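You operate a simulated robot arm through the tools that you are given. There is no shell and no other tool. Be economical: measure what you need, move in short steps, check, and stop when the job is done.

You run a simulated two-armed robot. Do the job below in one go: nothing can be reset, and whatever is moved stays where it is left.

Task
Pick up the thick marker from the top of the cream cabinet with one hand, pass it to the other hand and put it on the middle level of the tall shelf. Set down upright: thick marker.

It is judged by the outcome, as a careful person would: the job done as asked, and still so three seconds after it is handed in. It fails if anything else is knocked over, pushed out of place, dropped, spilled or broken.

Robot
Two 7-joint arms with two-finger parallel grippers on one trunk, on a base that drives. Base frame: it is fixed to the floor where the robot stands at the start and does not move with it; the origin is under the middle of the robot, x ahead of it, y to its left, z up. Units: m, degrees, N and s.
The left shoulder is at the start at [0.05, 0.161, 1.098], the right one opposite. With the tool pointing down near the work surface each hand reaches from about 0.24 to 0.68 m from the robot's upright axis, wherever it stands, measured 20 degrees to its own side. Places, roughly: middle level of the tall shelf [0.7, 1.4, 0.9]. Payload 3.43 kg a hand.
The tool frame of a hand sits at the grasp point between the pads (the TCP): z along the fingers, y along the line on which they close. The tips reach 0.03 m beyond it. Largest opening 0.094 m; finger width 0.028, thickness 0.01; the body of the gripper, 0.05 by 0.096 m, starts 0.055 m behind the TCP.
Orientation is told as [roll, pitch, yaw] about the base's x, y, z axes, in that order, counted from this pose: with the fingers straight down and closing along the base's y, the tool's x points along the base's -x, its y along +y and its z along -z.

Tools
- The arms move only by the tool step_arm. It takes "left_rows", "right_rows" or both (then of equal length, played together; a hand with none holds still); each is a list that holds one entry, the list of rows, each a list of 7 numbers: the opening, from 0 (shut) to 1 (fully open), then the shift along the base's x, y, z in mm, then the turn, a rotation vector about the base's x, y, z in degrees. In form: [[[gripper, tx, ty, tz, rx, ry, rz], ...]]. A call has 1 to 8 rows; each row shifts and turns the commanded pose from where the row before left it. Rows are played at 5 a second. More than 0.05 m and 8.6 degrees between two rows, or a gripper value outside its range, and nothing of the call is played. Where a pose cannot be reached the arm comes as near as it can. A force on the tool above 40 N (or 10 N above the force at the start of the call, whichever is more), or a blocked arm, ends the call early, and 0.2 s more pass. Each finger travels about 0.045 m/s and halts on what it meets, pressing with about 29 N; the grip force reading is that of the motor and also rises with nothing between the fingers. The clock runs only during rows and for 0.2 s after the last one: add rows that do not move to give the fingers time. The reply holds the time, the measured pose of the TCP, the force on the tool along the base axes, the opening and the grip force, in the units named above and with some noise, with the torque about the TCP (base axes, N m) and any sound that the robot's microphone picked up.
- Cameras (640 x 400 px; columns grow to the right, rows downward): "scene" is now at [0.1329, 0.0127, 1.2449]; the picture's right is [0.14, -0.99, 0.00], its down [-0.36, -0.05, -0.93] and it looks along [0.92, 0.13, -0.36] (base axes); focal length 268 px, centre (320, 200). "left" rides on the left gripper at [0.076, -0.014, -0.102] in its tool frame; the picture's right is [0.18, 0.98, 0.00], its down [-0.75, 0.14, -0.64] and it looks along [-0.63, 0.12, 0.77] (tool axes); focal length 243 px, centre (320, 200). "right" rides on the right gripper at [0.076, 0.014, -0.102] in its tool frame; the picture's right is [-0.18, 0.98, 0.00], its down [-0.75, -0.14, -0.64] and it looks along [-0.63, -0.12, 0.77] (tool axes); focal length 243 px, centre (320, 200). There is no depth. A picture from a camera that has moved, and an enlarged one, comes with that camera's place and axes in the base frame and with its lens.
- snapshot(camera): a new picture of that camera. It takes no simulated time.
- move_column(by): slides the trunk up (or, below 0, down) by that many m; the arms and the scene camera ride with it, the base frame stays. It gives what a move gives, with no picture.
- steer(legs): drives the robot by 1 to 6 legs, each [ahead, left, turn to the left] in m, m and degrees, along the robot's own axes; the way and the turn of a leg run together, so that a leg with both is an arc; at most 1.5 m and 180 degrees a leg. The arms and the cameras ride along, it lands a little off, and it stops where it bumps. It gives what a move gives.
- aim_head(pan, tilt): turns the head with the scene camera to pan (to the left, within 80 degrees either way) and tilt (down, from -29 to 69), counted from straight ahead of the robot. It gives what a move gives.
- enlarge(camera, box): a new picture of the part [left, top, right, bottom] of that camera's present view, enlarged. It takes no simulated time.
- finish_job(): hands the job in; it is judged then, once.

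Go step by step. Nothing tells you exact positions but the pictures and the camera data: compare them with the known pose of the tool, close in by small moves and look again before you grip or let go. The budget is 120 turns and 92 pictures, counting those below and the enlarged ones. Unless the task says otherwise, let go and move clear before handing in, and close with one line.

The tools are called after "Call:" by a JSON object that holds its "api" and its "payload". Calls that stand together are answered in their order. step_arm: Moves the arms, as the interface text tells. Its arguments: {"type":"object","properties":{"left_rows":{"type":"array"},"right_rows":{"type":"array"}},"required":[]} The other tools are called the same way: move_column (by) slides the trunk up or down; steer (legs) drives the base; aim_head (pan, tilt) turns the head that bears the scene camera; snapshot (camera) takes a picture; enlarge (camera, box) takes an enlarged picture of a part of a camera's view; finish_job () hands the job in.

At the start:

```text
time_s: 0.0
left_tcp_pos: [0.3424, 0.2833, 1.0915]
left_tool_rot: [0.0, 0.0, -0.1]
left_contact_force: [-0.7, 0.1, -0.3]
left_torque: [-0.01, -0.05, -0.02]
left_width: 0.094
left_grasp_force: 0.0
right_tcp_pos: [0.3996, -0.0899, 1.1533]
right_tool_rot: [-0.1, 0.0, -0.1]
right_contact_force: [0.9, 0.4, -0.3]
right_torque: [0.02, 0.04, -0.01]
right_width: 0.0941
right_grasp_force: 0.1
trunk travel left (down, up): [-0.125, 0.142]
robot x, y, heading: [-0.0002, -0.0029, -0.1]
head pan, tilt: [8.0, 21.1]
```

scene: 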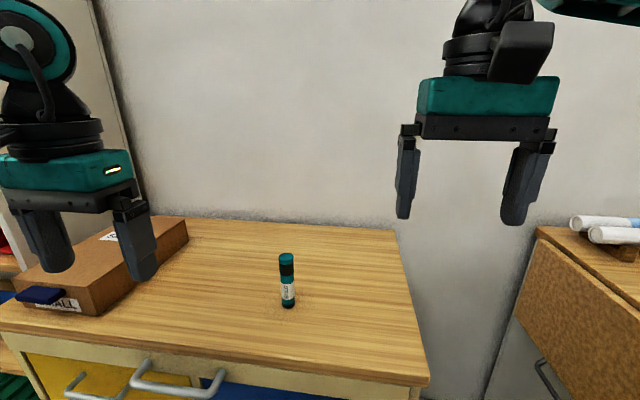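
right: 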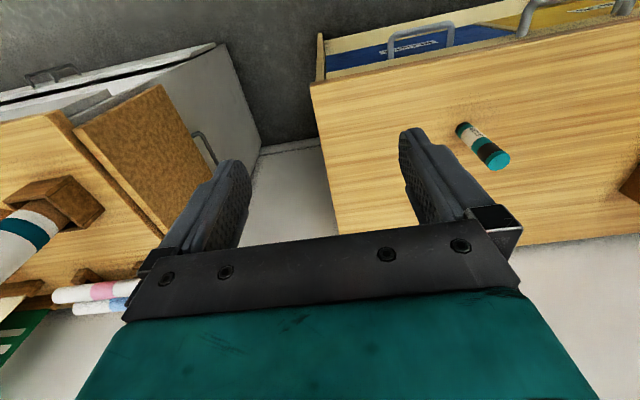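
left: 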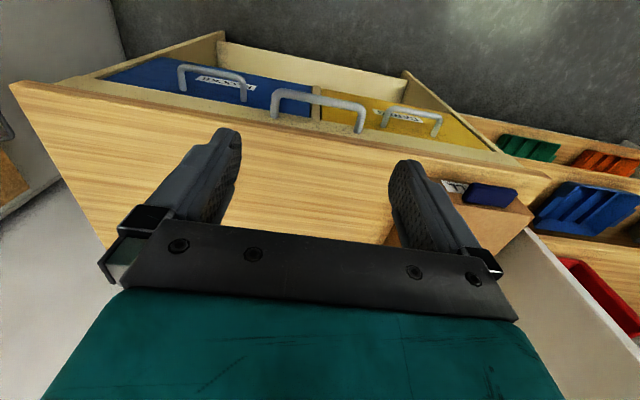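

The thick marker stands upright on the cabinet at roughly [0.55, 0.135], with its base near z 0.85 and its top near 0.96. Next I look at the shelf on the left and take a closer look at the marker.

Call:
{"api": "enlarge", "payload": {"camera": "scene", "box": [220, 220, 380, 320]}}

Call:
{"api": "aim_head", "payload": {"pan": 65, "tilt": 20}}

Call:
{"api": "snapshot", "payload": {"camera": "scene"}}

```text
4.00 times, centred on (300, 270) of scene
camera zoom: at [0.1329, 0.0127, 1.2449], right [0.14, -0.99, 0.0], down [-0.36, -0.05, -0.93], along [0.92, 0.13, -0.36], focal length 1071 px, centre (400, -80)
```

zoom: 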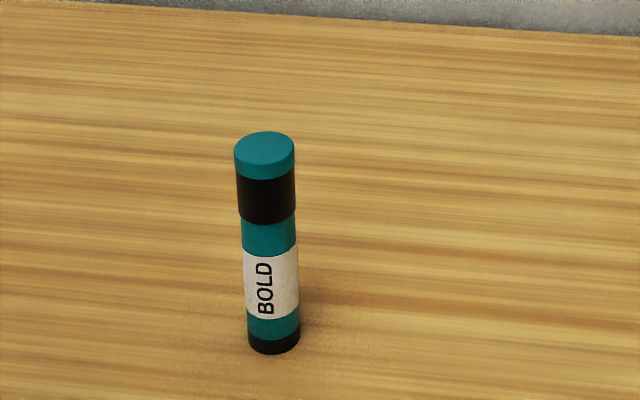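

```text
time_s: 1.3
left_tcp_pos: [0.3431, 0.2843, 1.0909]
left_tool_rot: [0.1, 0.0, 0.0]
left_contact_force: [-0.9, 0.4, -0.2]
left_torque: [0.0, 0.01, 0.02]
left_width: 0.0941
left_grasp_force: 0.0
right_tcp_pos: [0.4003, -0.0882, 1.1515]
right_tool_rot: [0.0, 0.0, -0.1]
right_contact_force: [0.0, -0.2, -0.9]
right_torque: [0.0, 0.05, 0.02]
right_width: 0.0943
right_grasp_force: 0.1
trunk travel left (down, up): [-0.125, 0.142]
robot x, y, heading: [0.0021, -0.0028, -0.3]
head pan, tilt: [65.0, 20.0]
```

```text
87 pictures are left
camera scene: at [0.0802, 0.0841, 1.2467], right [0.91, -0.42, 0.0], down [-0.14, -0.31, -0.94], along [0.4, 0.85, -0.34], focal length 268 px, centre (320, 200)
```

scene: 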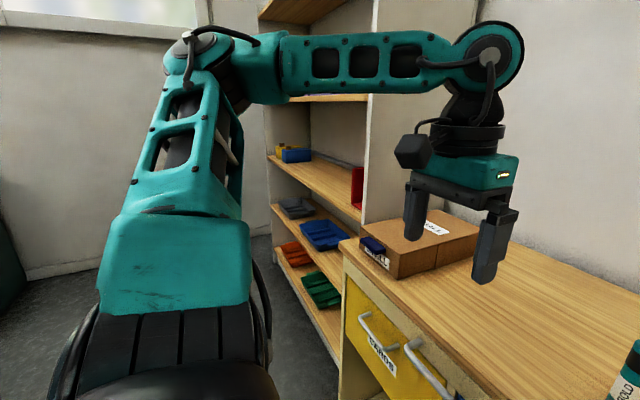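

The tall shelf stands left of the cabinet and opens toward -x. Its middle level is the one with the yellow and blue boxes. I'll drive left a little so the right hand can reach the marker easily, then turn the right wrist 90 degrees while it is high.

Call:
{"api": "steer", "payload": {"legs": [[0, 0.25, 0]]}}

Call:
{"api": "aim_head", "payload": {"pan": 0, "tilt": 30}}

Call:
{"api": "step_arm", "payload": {"right_rows": [[[1, 0, 0, 0, 0, 0, 8.5], [1, 0, 0, 0, 0, 0, 8.5], [1, 0, 0, 0, 0, 0, 8.5], [1, 0, 0, 0, 0, 0, 8.5], [1, 0, 0, 0, 0, 0, 8.5], [1, 0, 0, 0, 0, 0, 8.5]]]}}

Call:
{"api": "step_arm", "payload": {"right_rows": [[[1, 0, 0, 0, 0, 0, 8.5], [1, 0, 0, 0, 0, 0, 8.5], [1, 0, 0, 0, 0, 0, 8.5], [1, 0, 0, 0, 0, 0, 8.5], [1, 0, 0, 0, 0, 0, 5]]]}}

Call:
{"api": "snapshot", "payload": {"camera": "scene"}}

Call:
{"api": "snapshot", "payload": {"camera": "right"}}

```text
time_s: 4.1
left_tcp_pos: [0.3432, 0.5353, 1.0891]
left_tool_rot: [0.0, 0.0, -0.1]
left_contact_force: [0.9, 0.6, -0.3]
left_torque: [0.01, 0.01, 0.03]
left_width: 0.0939
left_grasp_force: 0.0
right_tcp_pos: [0.4006, 0.162, 1.154]
right_tool_rot: [0.0, 0.0, -0.3]
right_contact_force: [-1.5, -0.8, -0.1]
right_torque: [0.0, 0.01, -0.03]
right_width: 0.0939
right_grasp_force: 0.1
trunk travel left (down, up): [-0.125, 0.142]
robot x, y, heading: [0.0011, 0.249, -0.4]
head pan, tilt: [65.0, 20.0]
```

```text
time_s: 5.4
left_tcp_pos: [0.3442, 0.535, 1.0909]
left_tool_rot: [0.1, 0.0, -0.2]
left_contact_force: [-1.1, 0.4, 0.2]
left_torque: [0.0, 0.0, 0.0]
left_width: 0.0935
left_grasp_force: 0.1
right_tcp_pos: [0.4009, 0.1622, 1.1535]
right_tool_rot: [0.0, 0.0, -0.3]
right_contact_force: [0.2, 0.2, 0.3]
right_torque: [-0.02, 0.0, -0.02]
right_width: 0.0944
right_grasp_force: 0.1
trunk travel left (down, up): [-0.125, 0.142]
robot x, y, heading: [-0.0008, 0.2561, -0.4]
head pan, tilt: [0.0, 30.0]
```

```text
time_s: 6.8
left_tcp_pos: [0.3436, 0.5348, 1.0909]
left_tool_rot: [0.0, 0.0, -0.2]
left_contact_force: [0.0, 0.0, -0.2]
left_torque: [0.01, -0.02, -0.03]
left_width: 0.0938
left_grasp_force: 0.1
right_tcp_pos: [0.4014, 0.1622, 1.1539]
right_tool_rot: [0.1, 0.0, 50.8]
right_contact_force: [0.1, -0.4, 0.5]
right_torque: [0.02, 0.01, -0.01]
right_width: 0.0939
right_grasp_force: 0.1
trunk travel left (down, up): [-0.125, 0.142]
robot x, y, heading: [0.0024, 0.2524, -0.2]
head pan, tilt: [0.0, 30.0]
```

```text
time_s: 8.0
left_tcp_pos: [0.3433, 0.5342, 1.0906]
left_tool_rot: [0.0, -0.1, -0.2]
left_contact_force: [0.9, 0.7, 0.5]
left_torque: [-0.01, 0.02, -0.02]
left_width: 0.0939
left_grasp_force: 0.1
right_tcp_pos: [0.312, 0.1957, 1.1242]
right_tool_rot: [0.1, 0.0, 89.8]
right_contact_force: [0.3, -0.8, -0.2]
right_torque: [0.02, -0.02, -0.03]
right_width: 0.0941
right_grasp_force: 0.1
right hand out of reach, approached as far as the arm can: row 2, 3, 4, 5
trunk travel left (down, up): [-0.125, 0.142]
robot x, y, heading: [0.0027, 0.2516, -0.2]
head pan, tilt: [0.0, 30.0]
```

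```text
86 pictures are left
camera scene: at [0.1316, 0.2517, 1.2307], right [0.0, -1.0, 0.0], down [-0.5, 0.0, -0.87], along [0.87, 0.0, -0.5], focal length 268 px, centre (320, 200)
```

scene: 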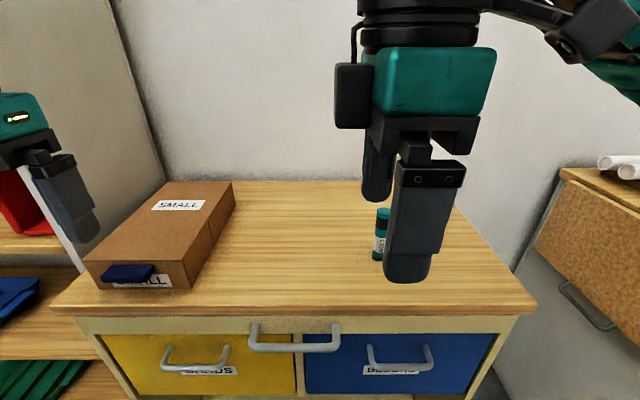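

```text
85 pictures are left
camera right: at [0.2977, 0.121, 1.2263], right [-0.98, 0.19, 0.0], down [0.14, 0.75, 0.64], along [0.12, 0.63, -0.77], focal length 243 px, centre (320, 200)
```

right: 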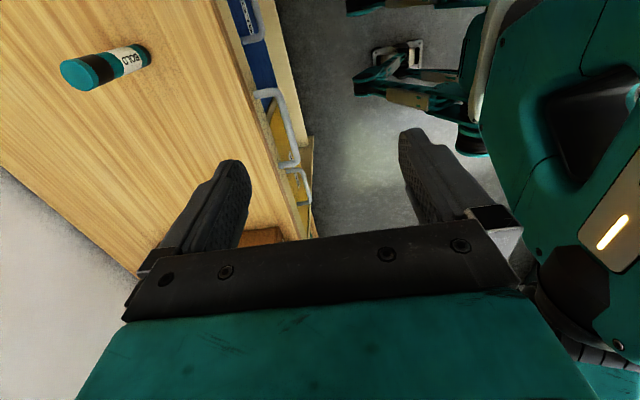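

Yaw +90 is near the edge of the right arm's reach, so I'll use yaw -45 for both hands in the handover. I put the marker at [0.552, 0.137], z 0.847 to 0.964. Now I turn the right hand back and bring it over the marker.

Call:
{"api": "step_arm", "payload": {"right_rows": [[[1, 0, 0, 0, 0, 0, -8.5], [1, 0, 0, 0, 0, 0, -8.5], [1, 0, 0, 0, 0, 0, -8.5], [1, 0, 0, 0, 0, 0, -8.5], [1, 0, 0, 0, 0, 0, -8.5], [1, 0, 0, 0, 0, 0, -8.5], [1, 0, 0, 0, 0, 0, -8.5], [1, 0, 0, 0, 0, 0, -8.5]]]}}

Call:
{"api": "step_arm", "payload": {"right_rows": [[[1, 0, 0, 0, 0, 0, -8.5], [1, 0, 0, 0, 0, 0, -8.5], [1, 0, 0, 0, 0, 0, -8.5], [1, 0, 0, 0, 0, 0, -8.5], [1, 0, 0, 0, 0, 0, -8.5], [1, 0, 0, 0, 0, 0, -8.5], [1, 0, 0, 0, 0, 0, -8.5], [1, 0, 0, 0, 0, 0, -7]]]}}

```text
time_s: 9.8
left_tcp_pos: [0.3434, 0.5341, 1.0912]
left_tool_rot: [0.0, 0.0, -0.2]
left_contact_force: [-0.6, 1.1, 0.1]
left_torque: [0.01, 0.01, 0.01]
left_width: 0.094
left_grasp_force: 0.0
right_tcp_pos: [0.3121, 0.1963, 1.1244]
right_tool_rot: [0.0, 0.0, 21.6]
right_contact_force: [0.1, -0.1, 0.2]
right_torque: [0.01, 0.0, 0.02]
right_width: 0.0937
right_grasp_force: 0.1
trunk travel left (down, up): [-0.125, 0.142]
robot x, y, heading: [-0.002, 0.2533, -0.1]
head pan, tilt: [0.0, 30.0]
```

```text
time_s: 11.6
left_tcp_pos: [0.3442, 0.5353, 1.0901]
left_tool_rot: [0.0, 0.0, -0.3]
left_contact_force: [0.1, -0.3, -0.5]
left_torque: [-0.01, 0.04, 0.04]
left_width: 0.094
left_grasp_force: 0.0
right_tcp_pos: [0.3124, 0.1959, 1.1234]
right_tool_rot: [0.1, 0.0, -44.9]
right_contact_force: [-1.0, 0.4, -0.8]
right_torque: [0.02, 0.02, 0.0]
right_width: 0.0938
right_grasp_force: 0.0
trunk travel left (down, up): [-0.125, 0.142]
robot x, y, heading: [0.0002, 0.2511, -0.1]
head pan, tilt: [0.0, 30.0]
```

Yaw -45 is reached. I move above the marker in y and x, keeping the tips well over its top.

Call:
{"api": "step_arm", "payload": {"right_rows": [[[1, 40, -10, -8, 0, 0, 0], [1, 40, -10, -8, 0, 0, 0], [1, 40, -10, -8, 0, 0, 0], [1, 40, -10, -8, 0, 0, 0], [1, 40, -10, -8, 0, 0, 0], [1, 40, -9, -8, 0, 0, 0]]]}}

Call:
{"api": "snapshot", "payload": {"camera": "right"}}

Call:
{"api": "snapshot", "payload": {"camera": "scene"}}

```text
time_s: 13.0
left_tcp_pos: [0.3452, 0.5349, 1.0903]
left_tool_rot: [0.0, 0.0, -0.2]
left_contact_force: [0.3, -0.9, -0.6]
left_torque: [0.0, -0.01, 0.02]
left_width: 0.0941
left_grasp_force: 0.0
right_tcp_pos: [0.5515, 0.1378, 1.0721]
right_tool_rot: [0.0, -0.1, -44.7]
right_contact_force: [0.9, 0.4, -0.7]
right_torque: [0.0, -0.03, 0.0]
right_width: 0.094
right_grasp_force: 0.1
trunk travel left (down, up): [-0.125, 0.142]
robot x, y, heading: [-0.0003, 0.2553, -0.2]
head pan, tilt: [0.0, 30.0]
```

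```text
84 pictures are left
camera right: at [0.5084, 0.202, 1.1753], right [0.82, 0.57, 0.0], down [0.44, -0.63, 0.64], along [0.37, -0.53, -0.77], focal length 243 px, centre (320, 200)
```

right: 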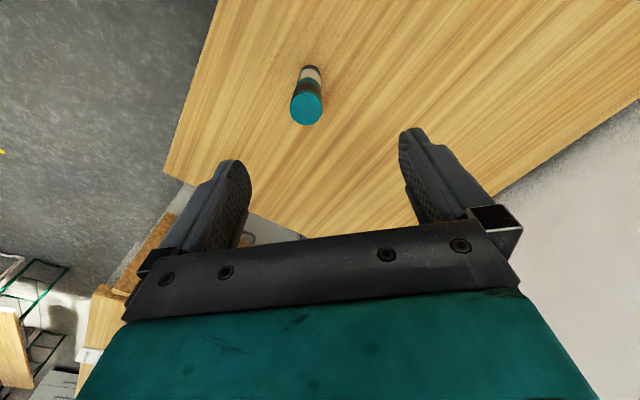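

```text
83 pictures are left
camera scene: at [0.1319, 0.2518, 1.2306], right [0.0, -1.0, 0.0], down [-0.5, 0.0, -0.87], along [0.87, 0.0, -0.5], focal length 268 px, centre (320, 200)
```

scene: 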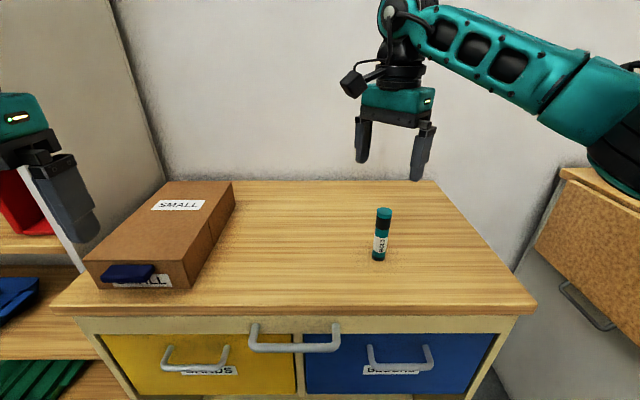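

The hand camera puts the marker at about [0.543, 0.135]. I lower to just above it and check again.

Call:
{"api": "step_arm", "payload": {"right_rows": [[[1, -3, -1, -25, 0, 0, 0], [1, -3, -1, -25, 0, 0, 0], [1, 0, 0, 0, 0, 0, 0]]]}}

Call:
{"api": "snapshot", "payload": {"camera": "right"}}

Call:
{"api": "enlarge", "payload": {"camera": "scene", "box": [300, 150, 460, 270]}}

```text
time_s: 13.8
left_tcp_pos: [0.3444, 0.5344, 1.0918]
left_tool_rot: [0.0, 0.0, -0.2]
left_contact_force: [0.1, 0.5, 0.7]
left_torque: [0.0, -0.05, 0.05]
left_width: 0.094
left_grasp_force: 0.2
right_tcp_pos: [0.5465, 0.136, 1.0234]
right_tool_rot: [0.0, 0.0, -44.8]
right_contact_force: [0.0, -0.2, 0.2]
right_torque: [-0.03, 0.01, 0.02]
right_width: 0.0941
right_grasp_force: 0.1
trunk travel left (down, up): [-0.125, 0.142]
robot x, y, heading: [-0.0012, 0.2514, -0.1]
head pan, tilt: [0.0, 30.0]
```

```text
82 pictures are left
camera right: at [0.5012, 0.2009, 1.1261], right [0.82, 0.57, 0.0], down [0.43, -0.63, 0.64], along [0.37, -0.53, -0.77], focal length 243 px, centre (320, 200)
```

right: 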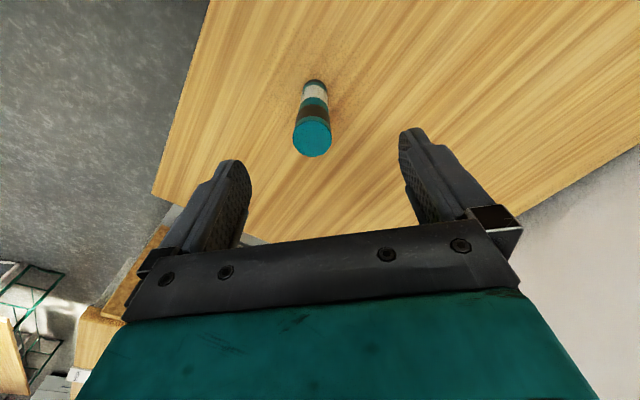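

```text
3.33 times, centred on (380, 210) of scene
camera zoom: at [0.1316, 0.2516, 1.2307], right [0.0, -1.0, 0.0], down [-0.5, 0.0, -0.87], along [0.87, 0.0, -0.5], focal length 893 px, centre (120, 167)
```

zoom: 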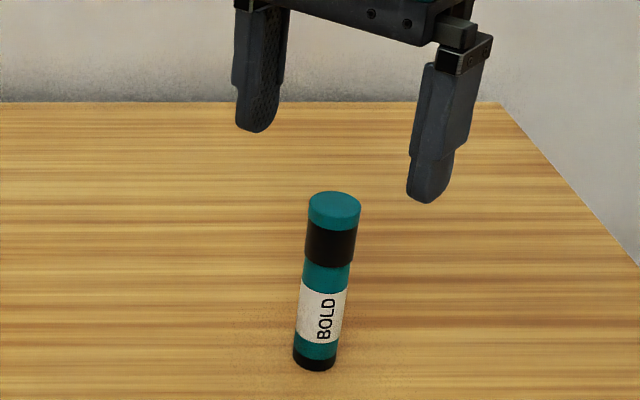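

Both views agree on the marker at [0.542, 0.135], top z about 0.969 and base about 0.861. I descend to TCP z 0.963 and close.

Call:
{"api": "step_arm", "payload": {"right_rows": [[[1, -4.5, -1, -10, 0, 0, 0], [1, 0, 0, -25, 0, 0, 0], [1, 0, 0, -25, 0, 0, 0], [1, 0, 0, 0, 0, 0, 0]]]}}

Call:
{"api": "snapshot", "payload": {"camera": "right"}}

Call:
{"api": "enlarge", "payload": {"camera": "scene", "box": [300, 150, 460, 270]}}

```text
time_s: 14.8
left_tcp_pos: [0.3443, 0.5346, 1.0911]
left_tool_rot: [0.1, 0.0, -0.2]
left_contact_force: [0.0, 0.3, -0.5]
left_torque: [0.03, 0.02, 0.01]
left_width: 0.0938
left_grasp_force: 0.0
right_tcp_pos: [0.5422, 0.134, 0.9634]
right_tool_rot: [0.0, 0.0, -44.8]
right_contact_force: [-0.5, -1.2, -0.2]
right_torque: [-0.04, 0.0, -0.02]
right_width: 0.0939
right_grasp_force: 0.0
trunk travel left (down, up): [-0.125, 0.142]
robot x, y, heading: [-0.0012, 0.2496, -0.1]
head pan, tilt: [0.0, 30.0]
```

```text
80 pictures are left
camera right: at [0.4983, 0.1993, 1.0663], right [0.82, 0.57, 0.0], down [0.43, -0.63, 0.64], along [0.37, -0.53, -0.77], focal length 243 px, centre (320, 200)
```

right: 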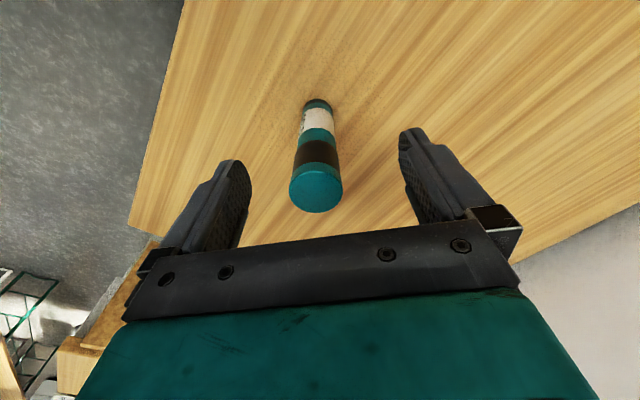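

```text
3.33 times, centred on (380, 210) of scene
camera zoom: at [0.1316, 0.2516, 1.2307], right [0.0, -1.0, 0.0], down [-0.5, 0.0, -0.87], along [0.87, 0.0, -0.5], focal length 893 px, centre (120, 167)
```

zoom: 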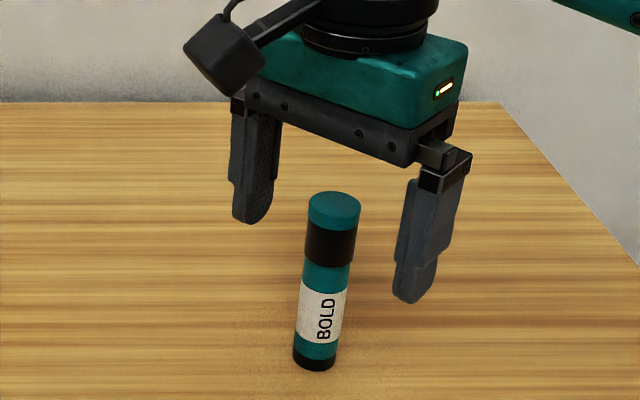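

The marker is centred between the pads to within about 4 mm along the finger width. I correct that and close.

Call:
{"api": "step_arm", "payload": {"right_rows": [[[1, -2.5, 3, 0, 0, 0, 0], [0, 0, 0, 0, 0, 0, 0], [0, 0, 0, 0, 0, 0, 0], [0, 0, 0, 0, 0, 0, 0], [0, 0, 0, 0, 0, 0, 0], [0, 0, 0, 0, 0, 0, 0], [0, 0, 0, 0, 0, 0, 0]]]}}

Call:
{"api": "enlarge", "payload": {"camera": "scene", "box": [300, 150, 460, 270]}}

```text
time_s: 16.4
left_tcp_pos: [0.3433, 0.5351, 1.0901]
left_tool_rot: [0.0, 0.0, -0.2]
left_contact_force: [0.3, -0.1, 0.5]
left_torque: [-0.04, 0.02, -0.01]
left_width: 0.0938
left_grasp_force: 0.1
right_tcp_pos: [0.5385, 0.1378, 0.9637]
right_tool_rot: [0.0, 0.0, -44.8]
right_contact_force: [0.8, -1.0, -0.9]
right_torque: [-0.02, 0.02, 0.02]
right_width: 0.0256
right_grasp_force: 28.7
trunk travel left (down, up): [-0.125, 0.142]
robot x, y, heading: [0.0001, 0.25, -0.1]
head pan, tilt: [0.0, 30.0]
```

```text
3.33 times, centred on (380, 210) of scene
camera zoom: at [0.1316, 0.2516, 1.2307], right [0.0, -1.0, 0.0], down [-0.5, 0.0, -0.87], along [0.87, 0.0, -0.5], focal length 893 px, centre (120, 167)
```

zoom: 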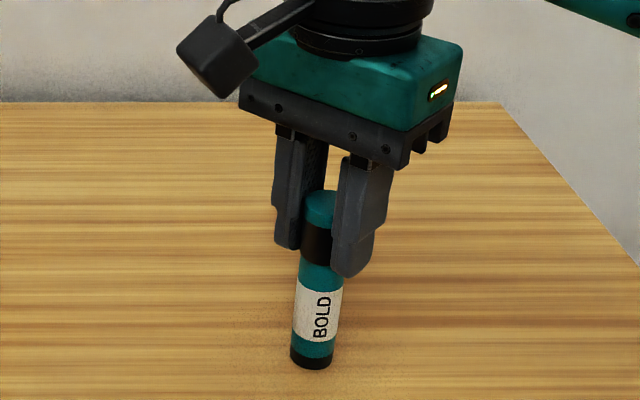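

The marker is held at about 26 mm wide. I lift it straight up, then bring it in front of the robot.

Call:
{"api": "step_arm", "payload": {"right_rows": [[[0, 0, 0, 20, 0, 0, 0], [0, 0, 0, 40, 0, 0, 0], [0, 0, 0, 40, 0, 0, 0], [0, -30, 25, 20, 0, 0, 0], [0, -35, 30, 0, 0, 0, 0], [0, -35, 30, 0, 0, 0, 0], [0, 0, 0, 0, 0, 0, 0]]]}}

Call:
{"api": "step_arm", "payload": {"left_rows": [[[1, 0, 0, 0, 0, 0, -8.5], [1, 0, 0, 0, 0, 0, -8.5], [1, 0, 0, 0, 0, 0, -8.5], [1, 0, 0, 0, 0, 0, -8.5], [1, 0, 0, 0, 0, 0, -8.5], [1, 0, 0, 0, 0, 0, -2.3]]]}}

Call:
{"api": "snapshot", "payload": {"camera": "scene"}}

```text
time_s: 18.0
left_tcp_pos: [0.3443, 0.5346, 1.0912]
left_tool_rot: [0.0, 0.0, -0.2]
left_contact_force: [-0.4, -0.6, 1.2]
left_torque: [0.01, -0.02, -0.01]
left_width: 0.0939
left_grasp_force: 0.0
right_tcp_pos: [0.4391, 0.2237, 1.0867]
right_tool_rot: [0.0, 0.1, -44.8]
right_contact_force: [-0.7, 0.5, -0.2]
right_torque: [-0.03, 0.0, -0.03]
right_width: 0.0
right_grasp_force: 28.9
trunk travel left (down, up): [-0.125, 0.142]
robot x, y, heading: [-0.0029, 0.2521, -0.6]
head pan, tilt: [0.0, 30.0]
```

```text
time_s: 19.4
left_tcp_pos: [0.343, 0.535, 1.0907]
left_tool_rot: [0.0, 0.0, -45.0]
left_contact_force: [1.0, -0.4, -0.1]
left_torque: [0.0, -0.03, 0.03]
left_width: 0.0943
left_grasp_force: 0.2
right_tcp_pos: [0.4402, 0.224, 1.0868]
right_tool_rot: [-0.1, 0.0, -44.8]
right_contact_force: [-0.8, 0.2, -0.2]
right_torque: [-0.02, 0.0, 0.0]
right_width: 0.0
right_grasp_force: 29.2
trunk travel left (down, up): [-0.125, 0.142]
robot x, y, heading: [0.0035, 0.2513, -0.1]
head pan, tilt: [0.0, 30.0]
```

```text
77 pictures are left
camera scene: at [0.1315, 0.2516, 1.2307], right [0.0, -1.0, 0.0], down [-0.5, 0.0, -0.87], along [0.87, 0.0, -0.5], focal length 268 px, centre (320, 200)
```

scene: 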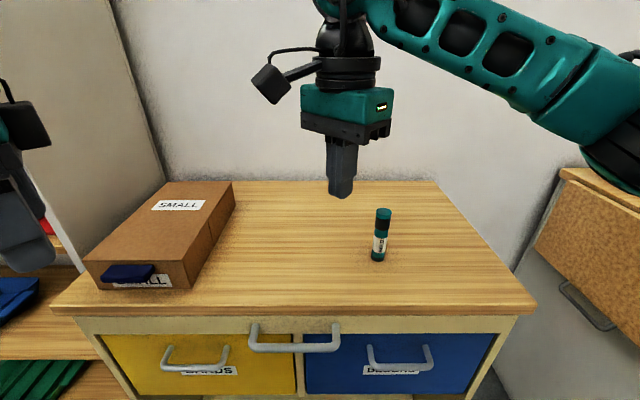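

The marker slipped out of the grip and is still standing where it was, so the hold was too shallow or off-centre. I reopen and re-measure from directly above it.

Call:
{"api": "step_arm", "payload": {"right_rows": [[[1, 35, -30, 0, 0, 0, 0], [1, 35, -30, 0, 0, 0, 0], [1, 32, -28, -20, 0, 0, 0], [1, 0, 0, -40, 0, 0, 0], [1, 0, 0, 0, 0, 0, 0], [1, 0, 0, 0, 0, 0, 0]]]}}

Call:
{"api": "snapshot", "payload": {"camera": "right"}}

Call:
{"api": "enlarge", "payload": {"camera": "scene", "box": [340, 180, 440, 270]}}

```text
time_s: 20.8
left_tcp_pos: [0.3444, 0.5336, 1.0903]
left_tool_rot: [0.0, 0.0, -45.0]
left_contact_force: [-0.4, 0.2, 0.2]
left_torque: [0.01, 0.03, -0.01]
left_width: 0.094
left_grasp_force: 0.1
right_tcp_pos: [0.5412, 0.1332, 1.027]
right_tool_rot: [-0.1, 0.0, -44.8]
right_contact_force: [-0.7, -0.4, 0.5]
right_torque: [0.02, 0.0, 0.0]
right_width: 0.0939
right_grasp_force: 0.1
trunk travel left (down, up): [-0.125, 0.142]
robot x, y, heading: [0.0018, 0.2531, -0.4]
head pan, tilt: [0.0, 30.0]
```

```text
76 pictures are left
camera right: at [0.4968, 0.1985, 1.1288], right [0.82, 0.57, 0.0], down [0.44, -0.63, 0.64], along [0.37, -0.53, -0.77], focal length 243 px, centre (320, 200)
```

right: 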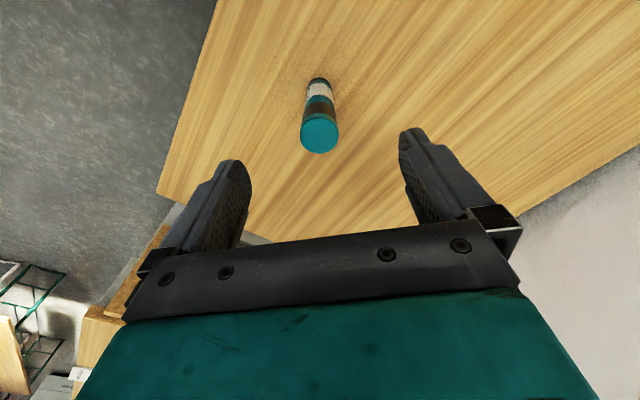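

```text
4.44 times, centred on (390, 225) of scene
camera zoom: at [0.1316, 0.2516, 1.2307], right [0.0, -1.0, 0.0], down [-0.5, 0.0, -0.87], along [0.87, 0.0, -0.5], focal length 1190 px, centre (9, 89)
```

zoom: 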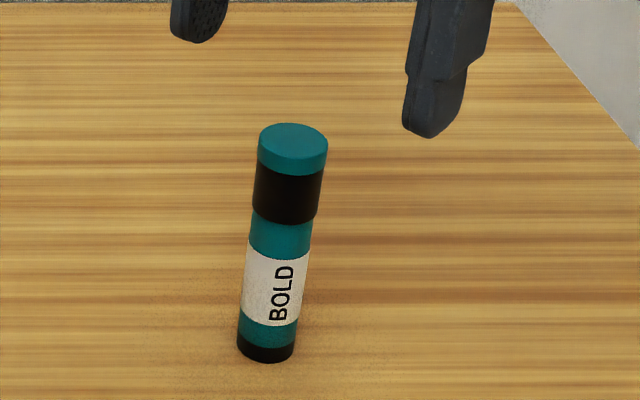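

The triangulation confirms the marker at [0.539, 0.137], top 0.971 and base 0.862. The previous grip was centred but only used the fingertips, so I go about 14 mm deeper, to TCP z 0.950, and test with a slow small lift.

Call:
{"api": "step_arm", "payload": {"right_rows": [[[1, -2, 4, -17, 0, 0, 0], [1, 0, 0, -30, 0, 0, 0], [1, 0, 0, -30, 0, 0, 0], [1, 0, 0, 0, 0, 0, 0]]]}}

Call:
{"api": "step_arm", "payload": {"right_rows": [[[0, 0, 0, 0, 0, 0, 0], [0, 0, 0, 0, 0, 0, 0], [0, 0, 0, 0, 0, 0, 0], [0, 0, 0, 0, 0, 0, 0], [0, 0, 0, 0, 0, 0, 0], [0, 0, 0, 0, 0, 0, 0], [0, 0, 0, 0, 0, 0, 0]]]}}

Call:
{"api": "step_arm", "payload": {"right_rows": [[[0, 0, 0, 3, 0, 0, 0], [0, 0, 0, 5, 0, 0, 0], [0, 0, 0, 6, 0, 0, 0], [0, 0, 0, 0, 0, 0, 0]]]}}

Call:
{"api": "enlarge", "payload": {"camera": "scene", "box": [330, 170, 430, 270]}}

```text
time_s: 21.8
left_tcp_pos: [0.3436, 0.5339, 1.092]
left_tool_rot: [-0.1, 0.0, -45.1]
left_contact_force: [0.4, -0.2, -0.4]
left_torque: [0.0, -0.03, 0.0]
left_width: 0.0938
left_grasp_force: 0.0
right_tcp_pos: [0.5378, 0.1372, 0.9484]
right_tool_rot: [0.0, -0.1, -44.8]
right_contact_force: [0.5, 0.5, 0.6]
right_torque: [0.01, -0.03, 0.01]
right_width: 0.0941
right_grasp_force: 0.1
trunk travel left (down, up): [-0.125, 0.142]
robot x, y, heading: [0.0006, 0.2511, -0.2]
head pan, tilt: [0.0, 30.0]
```

```text
time_s: 23.4
left_tcp_pos: [0.3431, 0.534, 1.0897]
left_tool_rot: [0.0, 0.0, -45.1]
left_contact_force: [-0.5, -0.1, 1.3]
left_torque: [-0.01, 0.0, 0.01]
left_width: 0.0938
left_grasp_force: 0.1
right_tcp_pos: [0.5374, 0.1383, 0.9482]
right_tool_rot: [0.0, 0.0, -44.8]
right_contact_force: [-0.3, -0.7, -0.3]
right_torque: [-0.03, 0.01, 0.0]
right_width: 0.0253
right_grasp_force: 28.8
trunk travel left (down, up): [-0.125, 0.142]
robot x, y, heading: [0.0035, 0.2514, -0.1]
head pan, tilt: [0.0, 30.0]
```

```text
time_s: 24.4
left_tcp_pos: [0.3449, 0.535, 1.0909]
left_tool_rot: [0.0, 0.0, -45.0]
left_contact_force: [-0.4, 0.1, 0.2]
left_torque: [0.01, 0.02, -0.01]
left_width: 0.0941
left_grasp_force: 0.1
right_tcp_pos: [0.5377, 0.1375, 0.9634]
right_tool_rot: [0.0, 0.0, -44.8]
right_contact_force: [-0.7, -0.6, -0.4]
right_torque: [-0.02, -0.01, 0.02]
right_width: 0.0258
right_grasp_force: 29.0
trunk travel left (down, up): [-0.125, 0.142]
robot x, y, heading: [-0.0006, 0.253, -0.2]
head pan, tilt: [0.0, 30.0]
```

```text
4.00 times, centred on (380, 220) of scene
camera zoom: at [0.1317, 0.2516, 1.2307], right [0.0, -1.0, 0.0], down [-0.5, 0.0, -0.87], along [0.87, 0.0, -0.5], focal length 1071 px, centre (80, 120)
```

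zoom: 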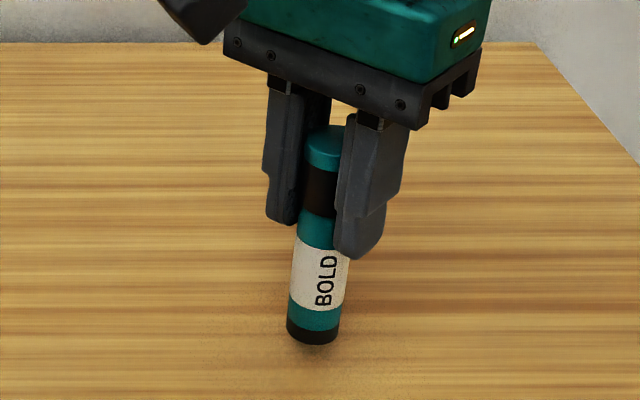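

The marker has come up with the hand. I continue slowly and watch for slip.

Call:
{"api": "step_arm", "payload": {"right_rows": [[[0, 0, 0, 8, 0, 0, 0], [0, 0, 0, 10, 0, 0, 0], [0, 0, 0, 12, 0, 0, 0], [0, 0, 0, 12, 0, 0, 0], [0, 0, 0, 12, 0, 0, 0], [0, 0, 0, 10, 0, 0, 0], [0, 0, 0, 6, 0, 0, 0], [0, 0, 0, 0, 0, 0, 0]]]}}

Call:
{"api": "enlarge", "payload": {"camera": "scene", "box": [320, 130, 440, 270]}}

```text
time_s: 26.2
left_tcp_pos: [0.3431, 0.5356, 1.0911]
left_tool_rot: [-0.1, 0.1, -44.9]
left_contact_force: [0.6, 0.6, 0.8]
left_torque: [-0.01, 0.0, -0.01]
left_width: 0.094
left_grasp_force: 0.1
right_tcp_pos: [0.5391, 0.1361, 1.033]
right_tool_rot: [0.1, -0.1, -44.9]
right_contact_force: [-0.6, -0.8, 0.3]
right_torque: [0.02, 0.01, 0.05]
right_width: 0.0254
right_grasp_force: 28.9
trunk travel left (down, up): [-0.125, 0.142]
robot x, y, heading: [0.0069, 0.2525, -0.2]
head pan, tilt: [0.0, 30.0]
```

```text
2.86 times, centred on (380, 200) of scene
camera zoom: at [0.1317, 0.2516, 1.2307], right [0.0, -1.0, 0.0], down [-0.5, 0.0, -0.87], along [0.87, 0.0, -0.5], focal length 765 px, centre (149, 200)
```

zoom: 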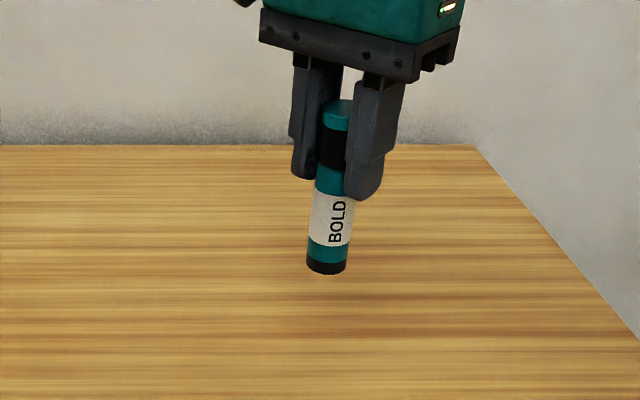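

The hold is solid: the marker's base sits 86 mm below the right TCP, and that hasn't changed since the pick. I bring it in front of the robot while the left hand pitches up to 20 degrees below horizontal.

Call:
{"api": "step_arm", "payload": {"right_rows": [[[0, -6, 5, 8, 0, 0, 0], [0, -12, 11, 10, 0, 0, 0], [0, -18, 16, 12, 0, 0, 0], [0, -20, 18, 12, 0, 0, 0], [0, -20, 18, 12, 0, 0, 0], [0, -14, 13, 8, 0, 0, 0], [0, -8, 7, 5, 0, 0, 0], [0, 0, 0, 0, 0, 0, 0]]], "left_rows": [[[1, 0, 0, 0, -6.01, -6.01, 0], [1, 0, 0, 0, -6.01, -6.01, 0], [1, 0, 0, 0, -6.01, -6.01, 0], [1, 0, 0, 0, -6.01, -6.01, 0], [1, 0, 0, 0, -6.01, -6.01, 0], [1, 0, 0, 0, -6.01, -6.01, 0], [1, 0, 0, 0, -6.01, -6.01, 0], [1, 0, 0, 0, -6.01, -6.01, 0]]]}}

Call:
{"api": "snapshot", "payload": {"camera": "scene"}}

Call:
{"api": "snapshot", "payload": {"camera": "left"}}

```text
time_s: 28.0
left_tcp_pos: [0.3531, 0.4588, 1.1183]
left_tool_rot: [-0.2, -68.2, -44.4]
left_contact_force: [0.1, 0.0, 0.4]
left_torque: [0.0, 0.02, 0.02]
left_width: 0.0939
left_grasp_force: 0.1
left hand out of reach, approached as far as the arm can: row 2, 3, 4, 5, 6, 7, 8
right_tcp_pos: [0.4421, 0.2265, 1.1003]
right_tool_rot: [0.0, -0.1, -44.7]
right_contact_force: [-0.2, 1.2, -0.4]
right_torque: [0.0, 0.04, -0.01]
right_width: 0.0257
right_grasp_force: 29.1
trunk travel left (down, up): [-0.125, 0.142]
robot x, y, heading: [0.0036, 0.2496, 0.2]
head pan, tilt: [0.0, 30.0]
```

```text
72 pictures are left
camera scene: at [0.1317, 0.2516, 1.2307], right [0.0, -1.0, 0.0], down [-0.5, 0.0, -0.87], along [0.87, 0.0, -0.5], focal length 268 px, centre (320, 200)
```

scene: 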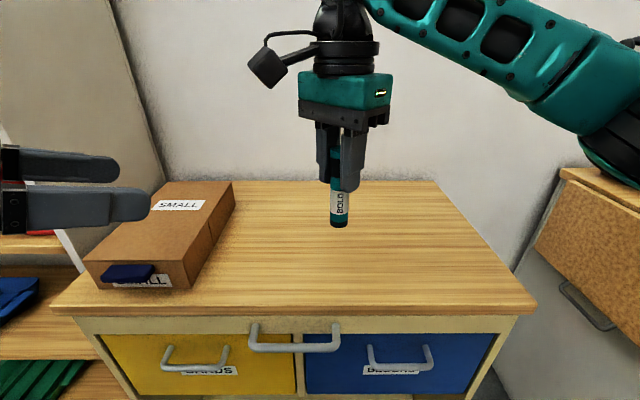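

```text
71 pictures are left
camera left: at [0.2547, 0.5348, 1.0868], right [0.64, 0.75, -0.17], down [-0.12, 0.32, 0.94], along [0.76, -0.58, 0.3], focal length 243 px, centre (320, 200)
```

left: 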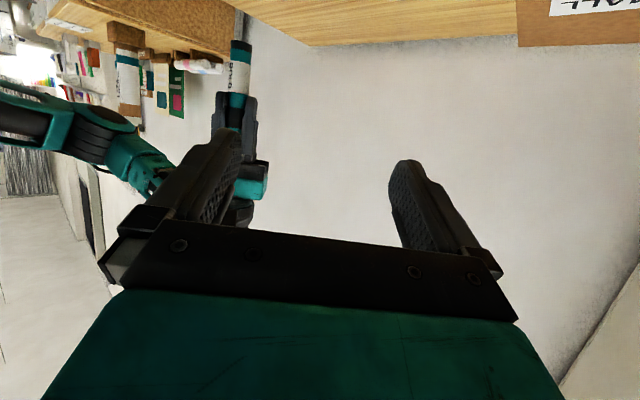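

The left hand is pitched about 20 degrees below horizontal at yaw -45. I take it to a standoff 14 cm from the marker on the approach line.

Call:
{"api": "step_arm", "payload": {"left_rows": [[[1, 0, -25, -15, 0, 0, 0], [1, -3, -30, -15, 0, 0, 0], [1, -3, -30, -15, 0, 0, 0], [1, -3, -30, -15, 0, 0, 0], [1, -1, -18, -12, -1.2, -1.2, 0], [1, 0, 0, 0, 0, 0, 0]]]}}

Call:
{"api": "snapshot", "payload": {"camera": "scene"}}

Call:
{"api": "snapshot", "payload": {"camera": "left"}}

```text
time_s: 29.4
left_tcp_pos: [0.3962, 0.3353, 1.0655]
left_tool_rot: [-0.1, -69.7, -44.9]
left_contact_force: [1.0, -1.4, 0.7]
left_torque: [0.0, 0.02, 0.0]
left_width: 0.0937
left_grasp_force: 0.0
left hand out of reach, approached as far as the arm can: row 1, 2, 3, 4, 5
right_tcp_pos: [0.4425, 0.2262, 1.0996]
right_tool_rot: [0.0, 0.0, -44.8]
right_contact_force: [0.7, -0.5, 0.4]
right_torque: [0.02, 0.0, 0.0]
right_width: 0.0253
right_grasp_force: 29.2
trunk travel left (down, up): [-0.125, 0.142]
robot x, y, heading: [-0.0001, 0.2502, -0.2]
head pan, tilt: [0.0, 30.0]
```

```text
70 pictures are left
camera scene: at [0.1316, 0.2516, 1.2307], right [0.0, -1.0, 0.0], down [-0.5, 0.0, -0.87], along [0.87, 0.0, -0.5], focal length 268 px, centre (320, 200)
```

scene: 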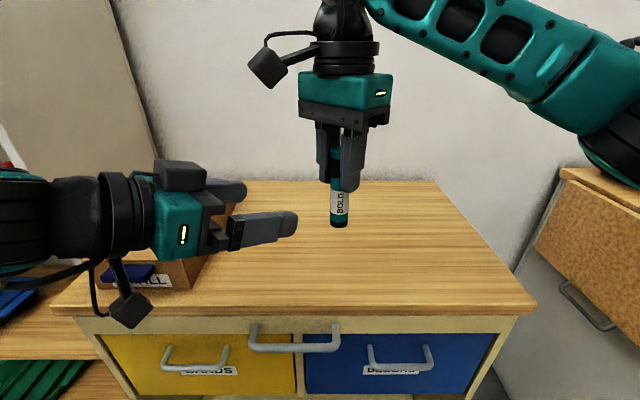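

```text
69 pictures are left
camera left: at [0.302, 0.4124, 1.0307], right [0.65, 0.74, -0.17], down [-0.14, 0.34, 0.93], along [0.75, -0.58, 0.33], focal length 243 px, centre (320, 200)
```

left: 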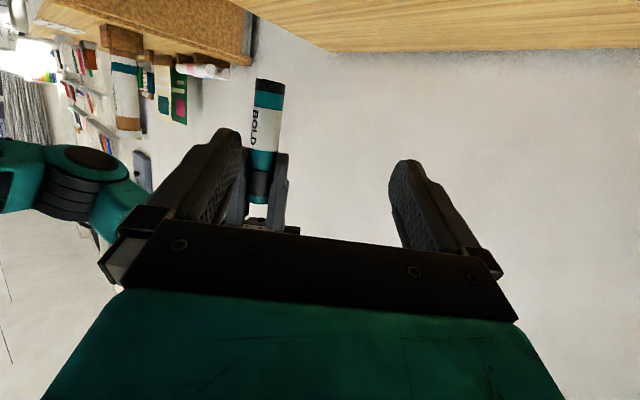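

The left arm is at its inner limit here, so I bring the marker forward onto the left hand's approach line and raise it 20 mm.

Call:
{"api": "step_arm", "payload": {"right_rows": [[[0, 8, 2, 4, 0, 0, 0], [0, 13, 3, 6, 0, 0, 0], [0, 15, 3, 6, 0, 0, 0], [0, 12, 2, 4, 0, 0, 0], [0, 5, 0, 0, 0, 0, 0], [0, 0, 0, 0, 0, 0, 0]]]}}

Call:
{"api": "step_arm", "payload": {"left_rows": [[[1, 12, -12, 0, 0, 0, 0], [1, 12, -12, 0, 0, 0, 0], [1, 0, 0, 0, 0, 0, 0]]]}}

Call:
{"api": "snapshot", "payload": {"camera": "scene"}}

Call:
{"api": "snapshot", "payload": {"camera": "left"}}

```text
time_s: 30.8
left_tcp_pos: [0.3971, 0.3369, 1.066]
left_tool_rot: [-0.1, -69.7, -44.9]
left_contact_force: [0.0, 0.8, -0.4]
left_torque: [-0.03, -0.05, -0.01]
left_width: 0.0941
left_grasp_force: 0.1
right_tcp_pos: [0.4951, 0.2358, 1.119]
right_tool_rot: [0.1, 0.0, -44.8]
right_contact_force: [-0.2, 0.2, -0.6]
right_torque: [-0.01, 0.01, 0.02]
right_width: 0.0253
right_grasp_force: 28.5
trunk travel left (down, up): [-0.125, 0.142]
robot x, y, heading: [0.0002, 0.2535, -0.3]
head pan, tilt: [0.0, 30.0]
```

```text
time_s: 31.6
left_tcp_pos: [0.421, 0.3134, 1.0665]
left_tool_rot: [0.0, -69.7, -45.0]
left_contact_force: [0.2, 1.0, -0.6]
left_torque: [-0.01, -0.03, -0.02]
left_width: 0.094
left_grasp_force: 0.0
right_tcp_pos: [0.494, 0.2357, 1.1197]
right_tool_rot: [-0.1, 0.0, -44.8]
right_contact_force: [-0.4, -0.8, 0.4]
right_torque: [0.02, 0.02, 0.05]
right_width: 0.0254
right_grasp_force: 28.9
trunk travel left (down, up): [-0.125, 0.142]
robot x, y, heading: [0.0005, 0.2481, -0.4]
head pan, tilt: [0.0, 30.0]
```

```text
68 pictures are left
camera scene: at [0.1316, 0.2517, 1.2307], right [0.0, -1.0, 0.0], down [-0.5, 0.0, -0.87], along [0.87, 0.0, -0.5], focal length 268 px, centre (320, 200)
```

scene: 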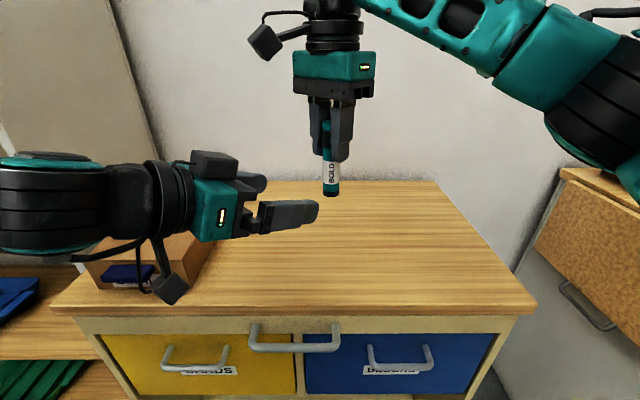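

```text
67 pictures are left
camera left: at [0.3259, 0.3892, 1.0312], right [0.65, 0.74, -0.17], down [-0.14, 0.34, 0.93], along [0.75, -0.58, 0.33], focal length 243 px, centre (320, 200)
```

left: 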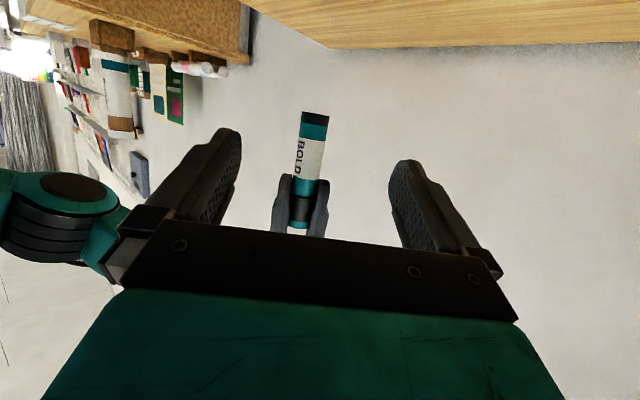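

The left hand is lined up within 3 mm, and the marker's base is at z 1.034 as expected. I advance most of the way and look.

Call:
{"api": "step_arm", "payload": {"left_rows": [[[1, 15, -16, 0, 0, 0, 0], [1, 15, -16, 0, 0, 0, 0], [1, 15, -16, 0, 0, 0, 0], [1, 12, -13, 0, 0, 0, 0], [1, 0, 0, 0, 0, 0, 0]]]}}

Call:
{"api": "enlarge", "payload": {"camera": "scene", "box": [220, 60, 420, 260]}}

Call:
{"api": "snapshot", "payload": {"camera": "left"}}

Call:
{"api": "snapshot", "payload": {"camera": "right"}}

```text
time_s: 32.8
left_tcp_pos: [0.4791, 0.2524, 1.0647]
left_tool_rot: [-0.1, -69.7, -44.9]
left_contact_force: [-0.1, 1.2, -0.1]
left_torque: [-0.02, -0.02, -0.04]
left_width: 0.0944
left_grasp_force: 0.1
right_tcp_pos: [0.4942, 0.2356, 1.1181]
right_tool_rot: [0.0, 0.0, -44.9]
right_contact_force: [0.1, 0.4, 0.2]
right_torque: [-0.05, -0.01, -0.03]
right_width: 0.0255
right_grasp_force: 28.8
trunk travel left (down, up): [-0.125, 0.142]
robot x, y, heading: [-0.0016, 0.2531, -0.4]
head pan, tilt: [0.0, 30.0]
```

```text
2.00 times, centred on (320, 160) of scene
camera zoom: at [0.1316, 0.2516, 1.2307], right [0.0, -1.0, 0.0], down [-0.5, 0.0, -0.87], along [0.87, 0.0, -0.5], focal length 536 px, centre (320, 280)
```

zoom: 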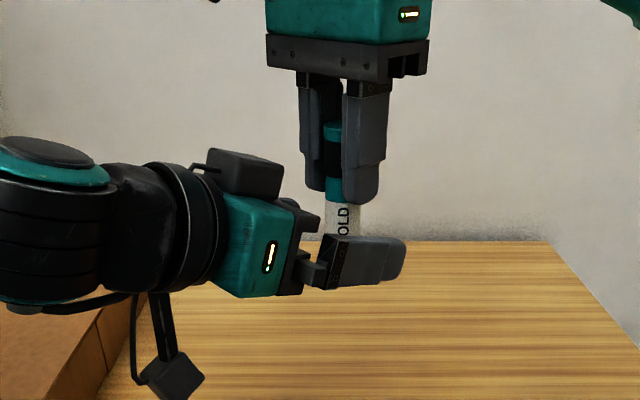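

```text
65 pictures are left
camera left: at [0.3834, 0.3289, 1.0299], right [0.65, 0.74, -0.17], down [-0.14, 0.34, 0.93], along [0.75, -0.58, 0.33], focal length 243 px, centre (320, 200)
```

left: 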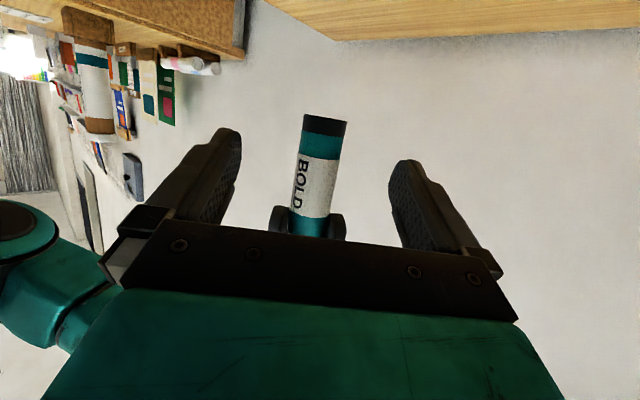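

```text
64 pictures are left
camera right: at [0.4504, 0.3009, 1.2216], right [0.82, 0.57, 0.0], down [0.44, -0.63, 0.64], along [0.37, -0.53, -0.77], focal length 243 px, centre (320, 200)
```

right: 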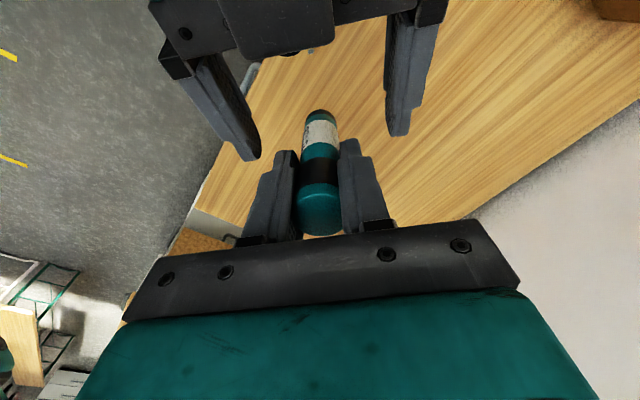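

The marker sits centred between the left fingers. I advance the last 16 mm and close the left hand while the right keeps holding.

Call:
{"api": "step_arm", "payload": {"left_rows": [[[1, 8, -8, 0, 0, 0, 0], [1, 8, -8, 0, 0, 0, 0], [1, 0, 0, 0, 0, 0, 0]]]}}

Call:
{"api": "step_arm", "payload": {"left_rows": [[[0, 0, 0, 0, 0, 0, 0], [0, 0, 0, 0, 0, 0, 0], [0, 0, 0, 0, 0, 0, 0], [0, 0, 0, 0, 0, 0, 0], [0, 0, 0, 0, 0, 0, 0], [0, 0, 0, 0, 0, 0, 0], [0, 0, 0, 0, 0, 0, 0]]]}}

Call:
{"api": "enlarge", "payload": {"camera": "scene", "box": [220, 60, 420, 260]}}

Call:
{"api": "snapshot", "payload": {"camera": "left"}}

```text
time_s: 33.6
left_tcp_pos: [0.4956, 0.2367, 1.0658]
left_tool_rot: [0.0, -69.7, -45.0]
left_contact_force: [0.3, -0.1, 0.4]
left_torque: [-0.01, -0.01, 0.02]
left_width: 0.0939
left_grasp_force: 0.1
right_tcp_pos: [0.4939, 0.2358, 1.1183]
right_tool_rot: [-0.1, 0.0, -44.8]
right_contact_force: [-0.2, -0.2, -0.9]
right_torque: [0.0, 0.03, 0.03]
right_width: 0.0255
right_grasp_force: 29.0
trunk travel left (down, up): [-0.125, 0.142]
robot x, y, heading: [0.0049, 0.2531, -0.1]
head pan, tilt: [0.0, 30.0]
```

```text
time_s: 35.2
left_tcp_pos: [0.494, 0.2375, 1.0655]
left_tool_rot: [-0.1, -69.7, -45.0]
left_contact_force: [-4.0, -4.3, -0.3]
left_torque: [0.08, -0.09, -0.04]
left_width: 0.0283
left_grasp_force: 29.1
right_tcp_pos: [0.4939, 0.2353, 1.1186]
right_tool_rot: [0.1, 0.0, -44.9]
right_contact_force: [4.7, 3.4, 0.9]
right_torque: [0.12, -0.1, 0.0]
right_width: 0.0255
right_grasp_force: 28.8
trunk travel left (down, up): [-0.125, 0.142]
robot x, y, heading: [0.0004, 0.2503, -0.4]
head pan, tilt: [0.0, 30.0]
heard: snap
```

```text
2.00 times, centred on (320, 160) of scene
camera zoom: at [0.1317, 0.2516, 1.2307], right [0.0, -1.0, 0.0], down [-0.5, 0.0, -0.87], along [0.87, 0.0, -0.5], focal length 536 px, centre (320, 280)
```

zoom: 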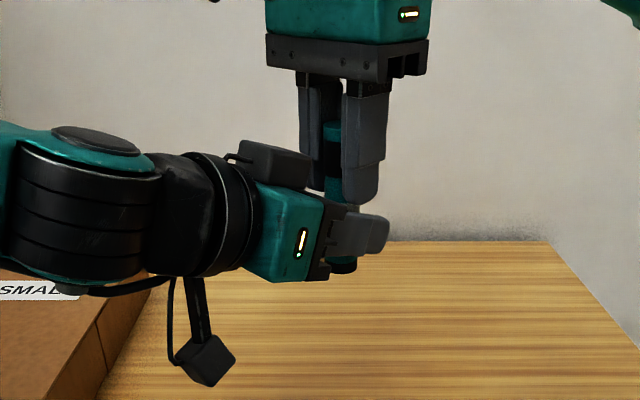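

```text
62 pictures are left
camera left: at [0.3995, 0.3127, 1.0303], right [0.65, 0.74, -0.17], down [-0.14, 0.34, 0.93], along [0.75, -0.58, 0.33], focal length 243 px, centre (320, 200)
```

left: 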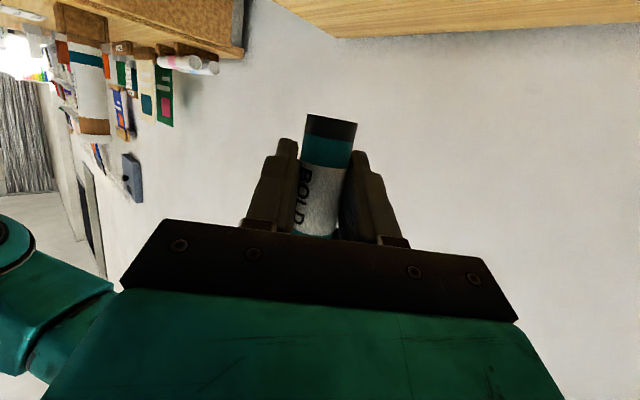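

Both hands now hold the marker, but the microphone picked up a snap. I look closely before letting go with the right hand.

Call:
{"api": "enlarge", "payload": {"camera": "scene", "box": [295, 105, 375, 205]}}

Call:
{"api": "enlarge", "payload": {"camera": "left", "box": [230, 90, 430, 260]}}

Call:
{"api": "snapshot", "payload": {"camera": "right"}}

```text
4.00 times, centred on (335, 155) of scene
camera zoom: at [0.1317, 0.2516, 1.2307], right [0.0, -1.0, 0.0], down [-0.5, 0.0, -0.87], along [0.87, 0.0, -0.5], focal length 1071 px, centre (260, 380)
```

zoom: 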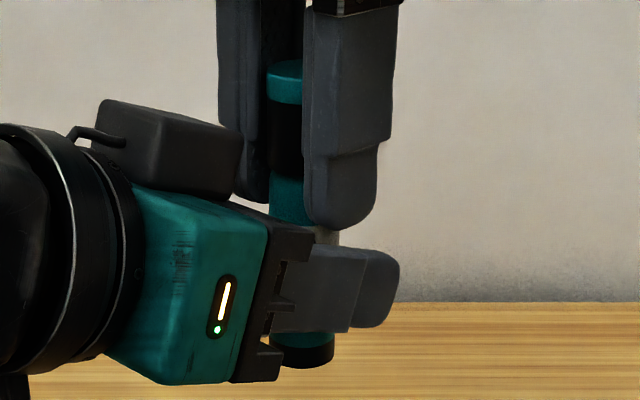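

```text
2.35 times, centred on (330, 175) of left
camera zoom: at [0.3995, 0.3127, 1.0303], right [0.65, 0.74, -0.17], down [-0.14, 0.34, 0.93], along [0.75, -0.58, 0.33], focal length 571 px, centre (296, 259)
```

zoom: 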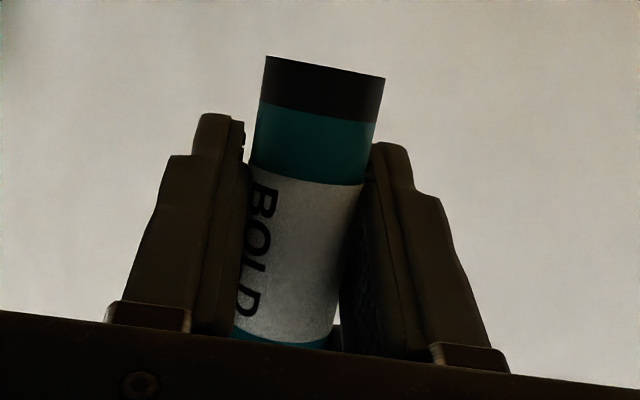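

```text
59 pictures are left
camera right: at [0.4504, 0.3009, 1.2217], right [0.82, 0.57, 0.0], down [0.43, -0.63, 0.64], along [0.37, -0.53, -0.77], focal length 243 px, centre (320, 200)
```

right: 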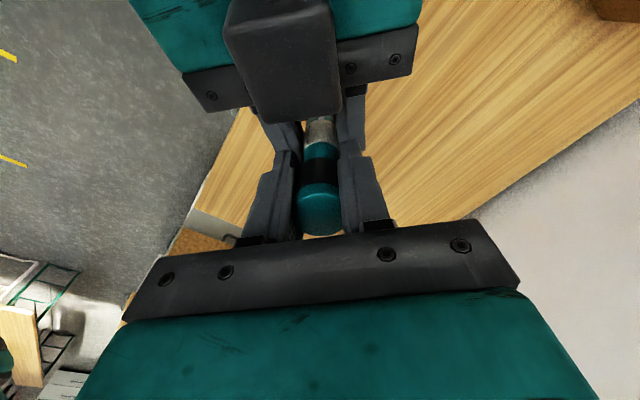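

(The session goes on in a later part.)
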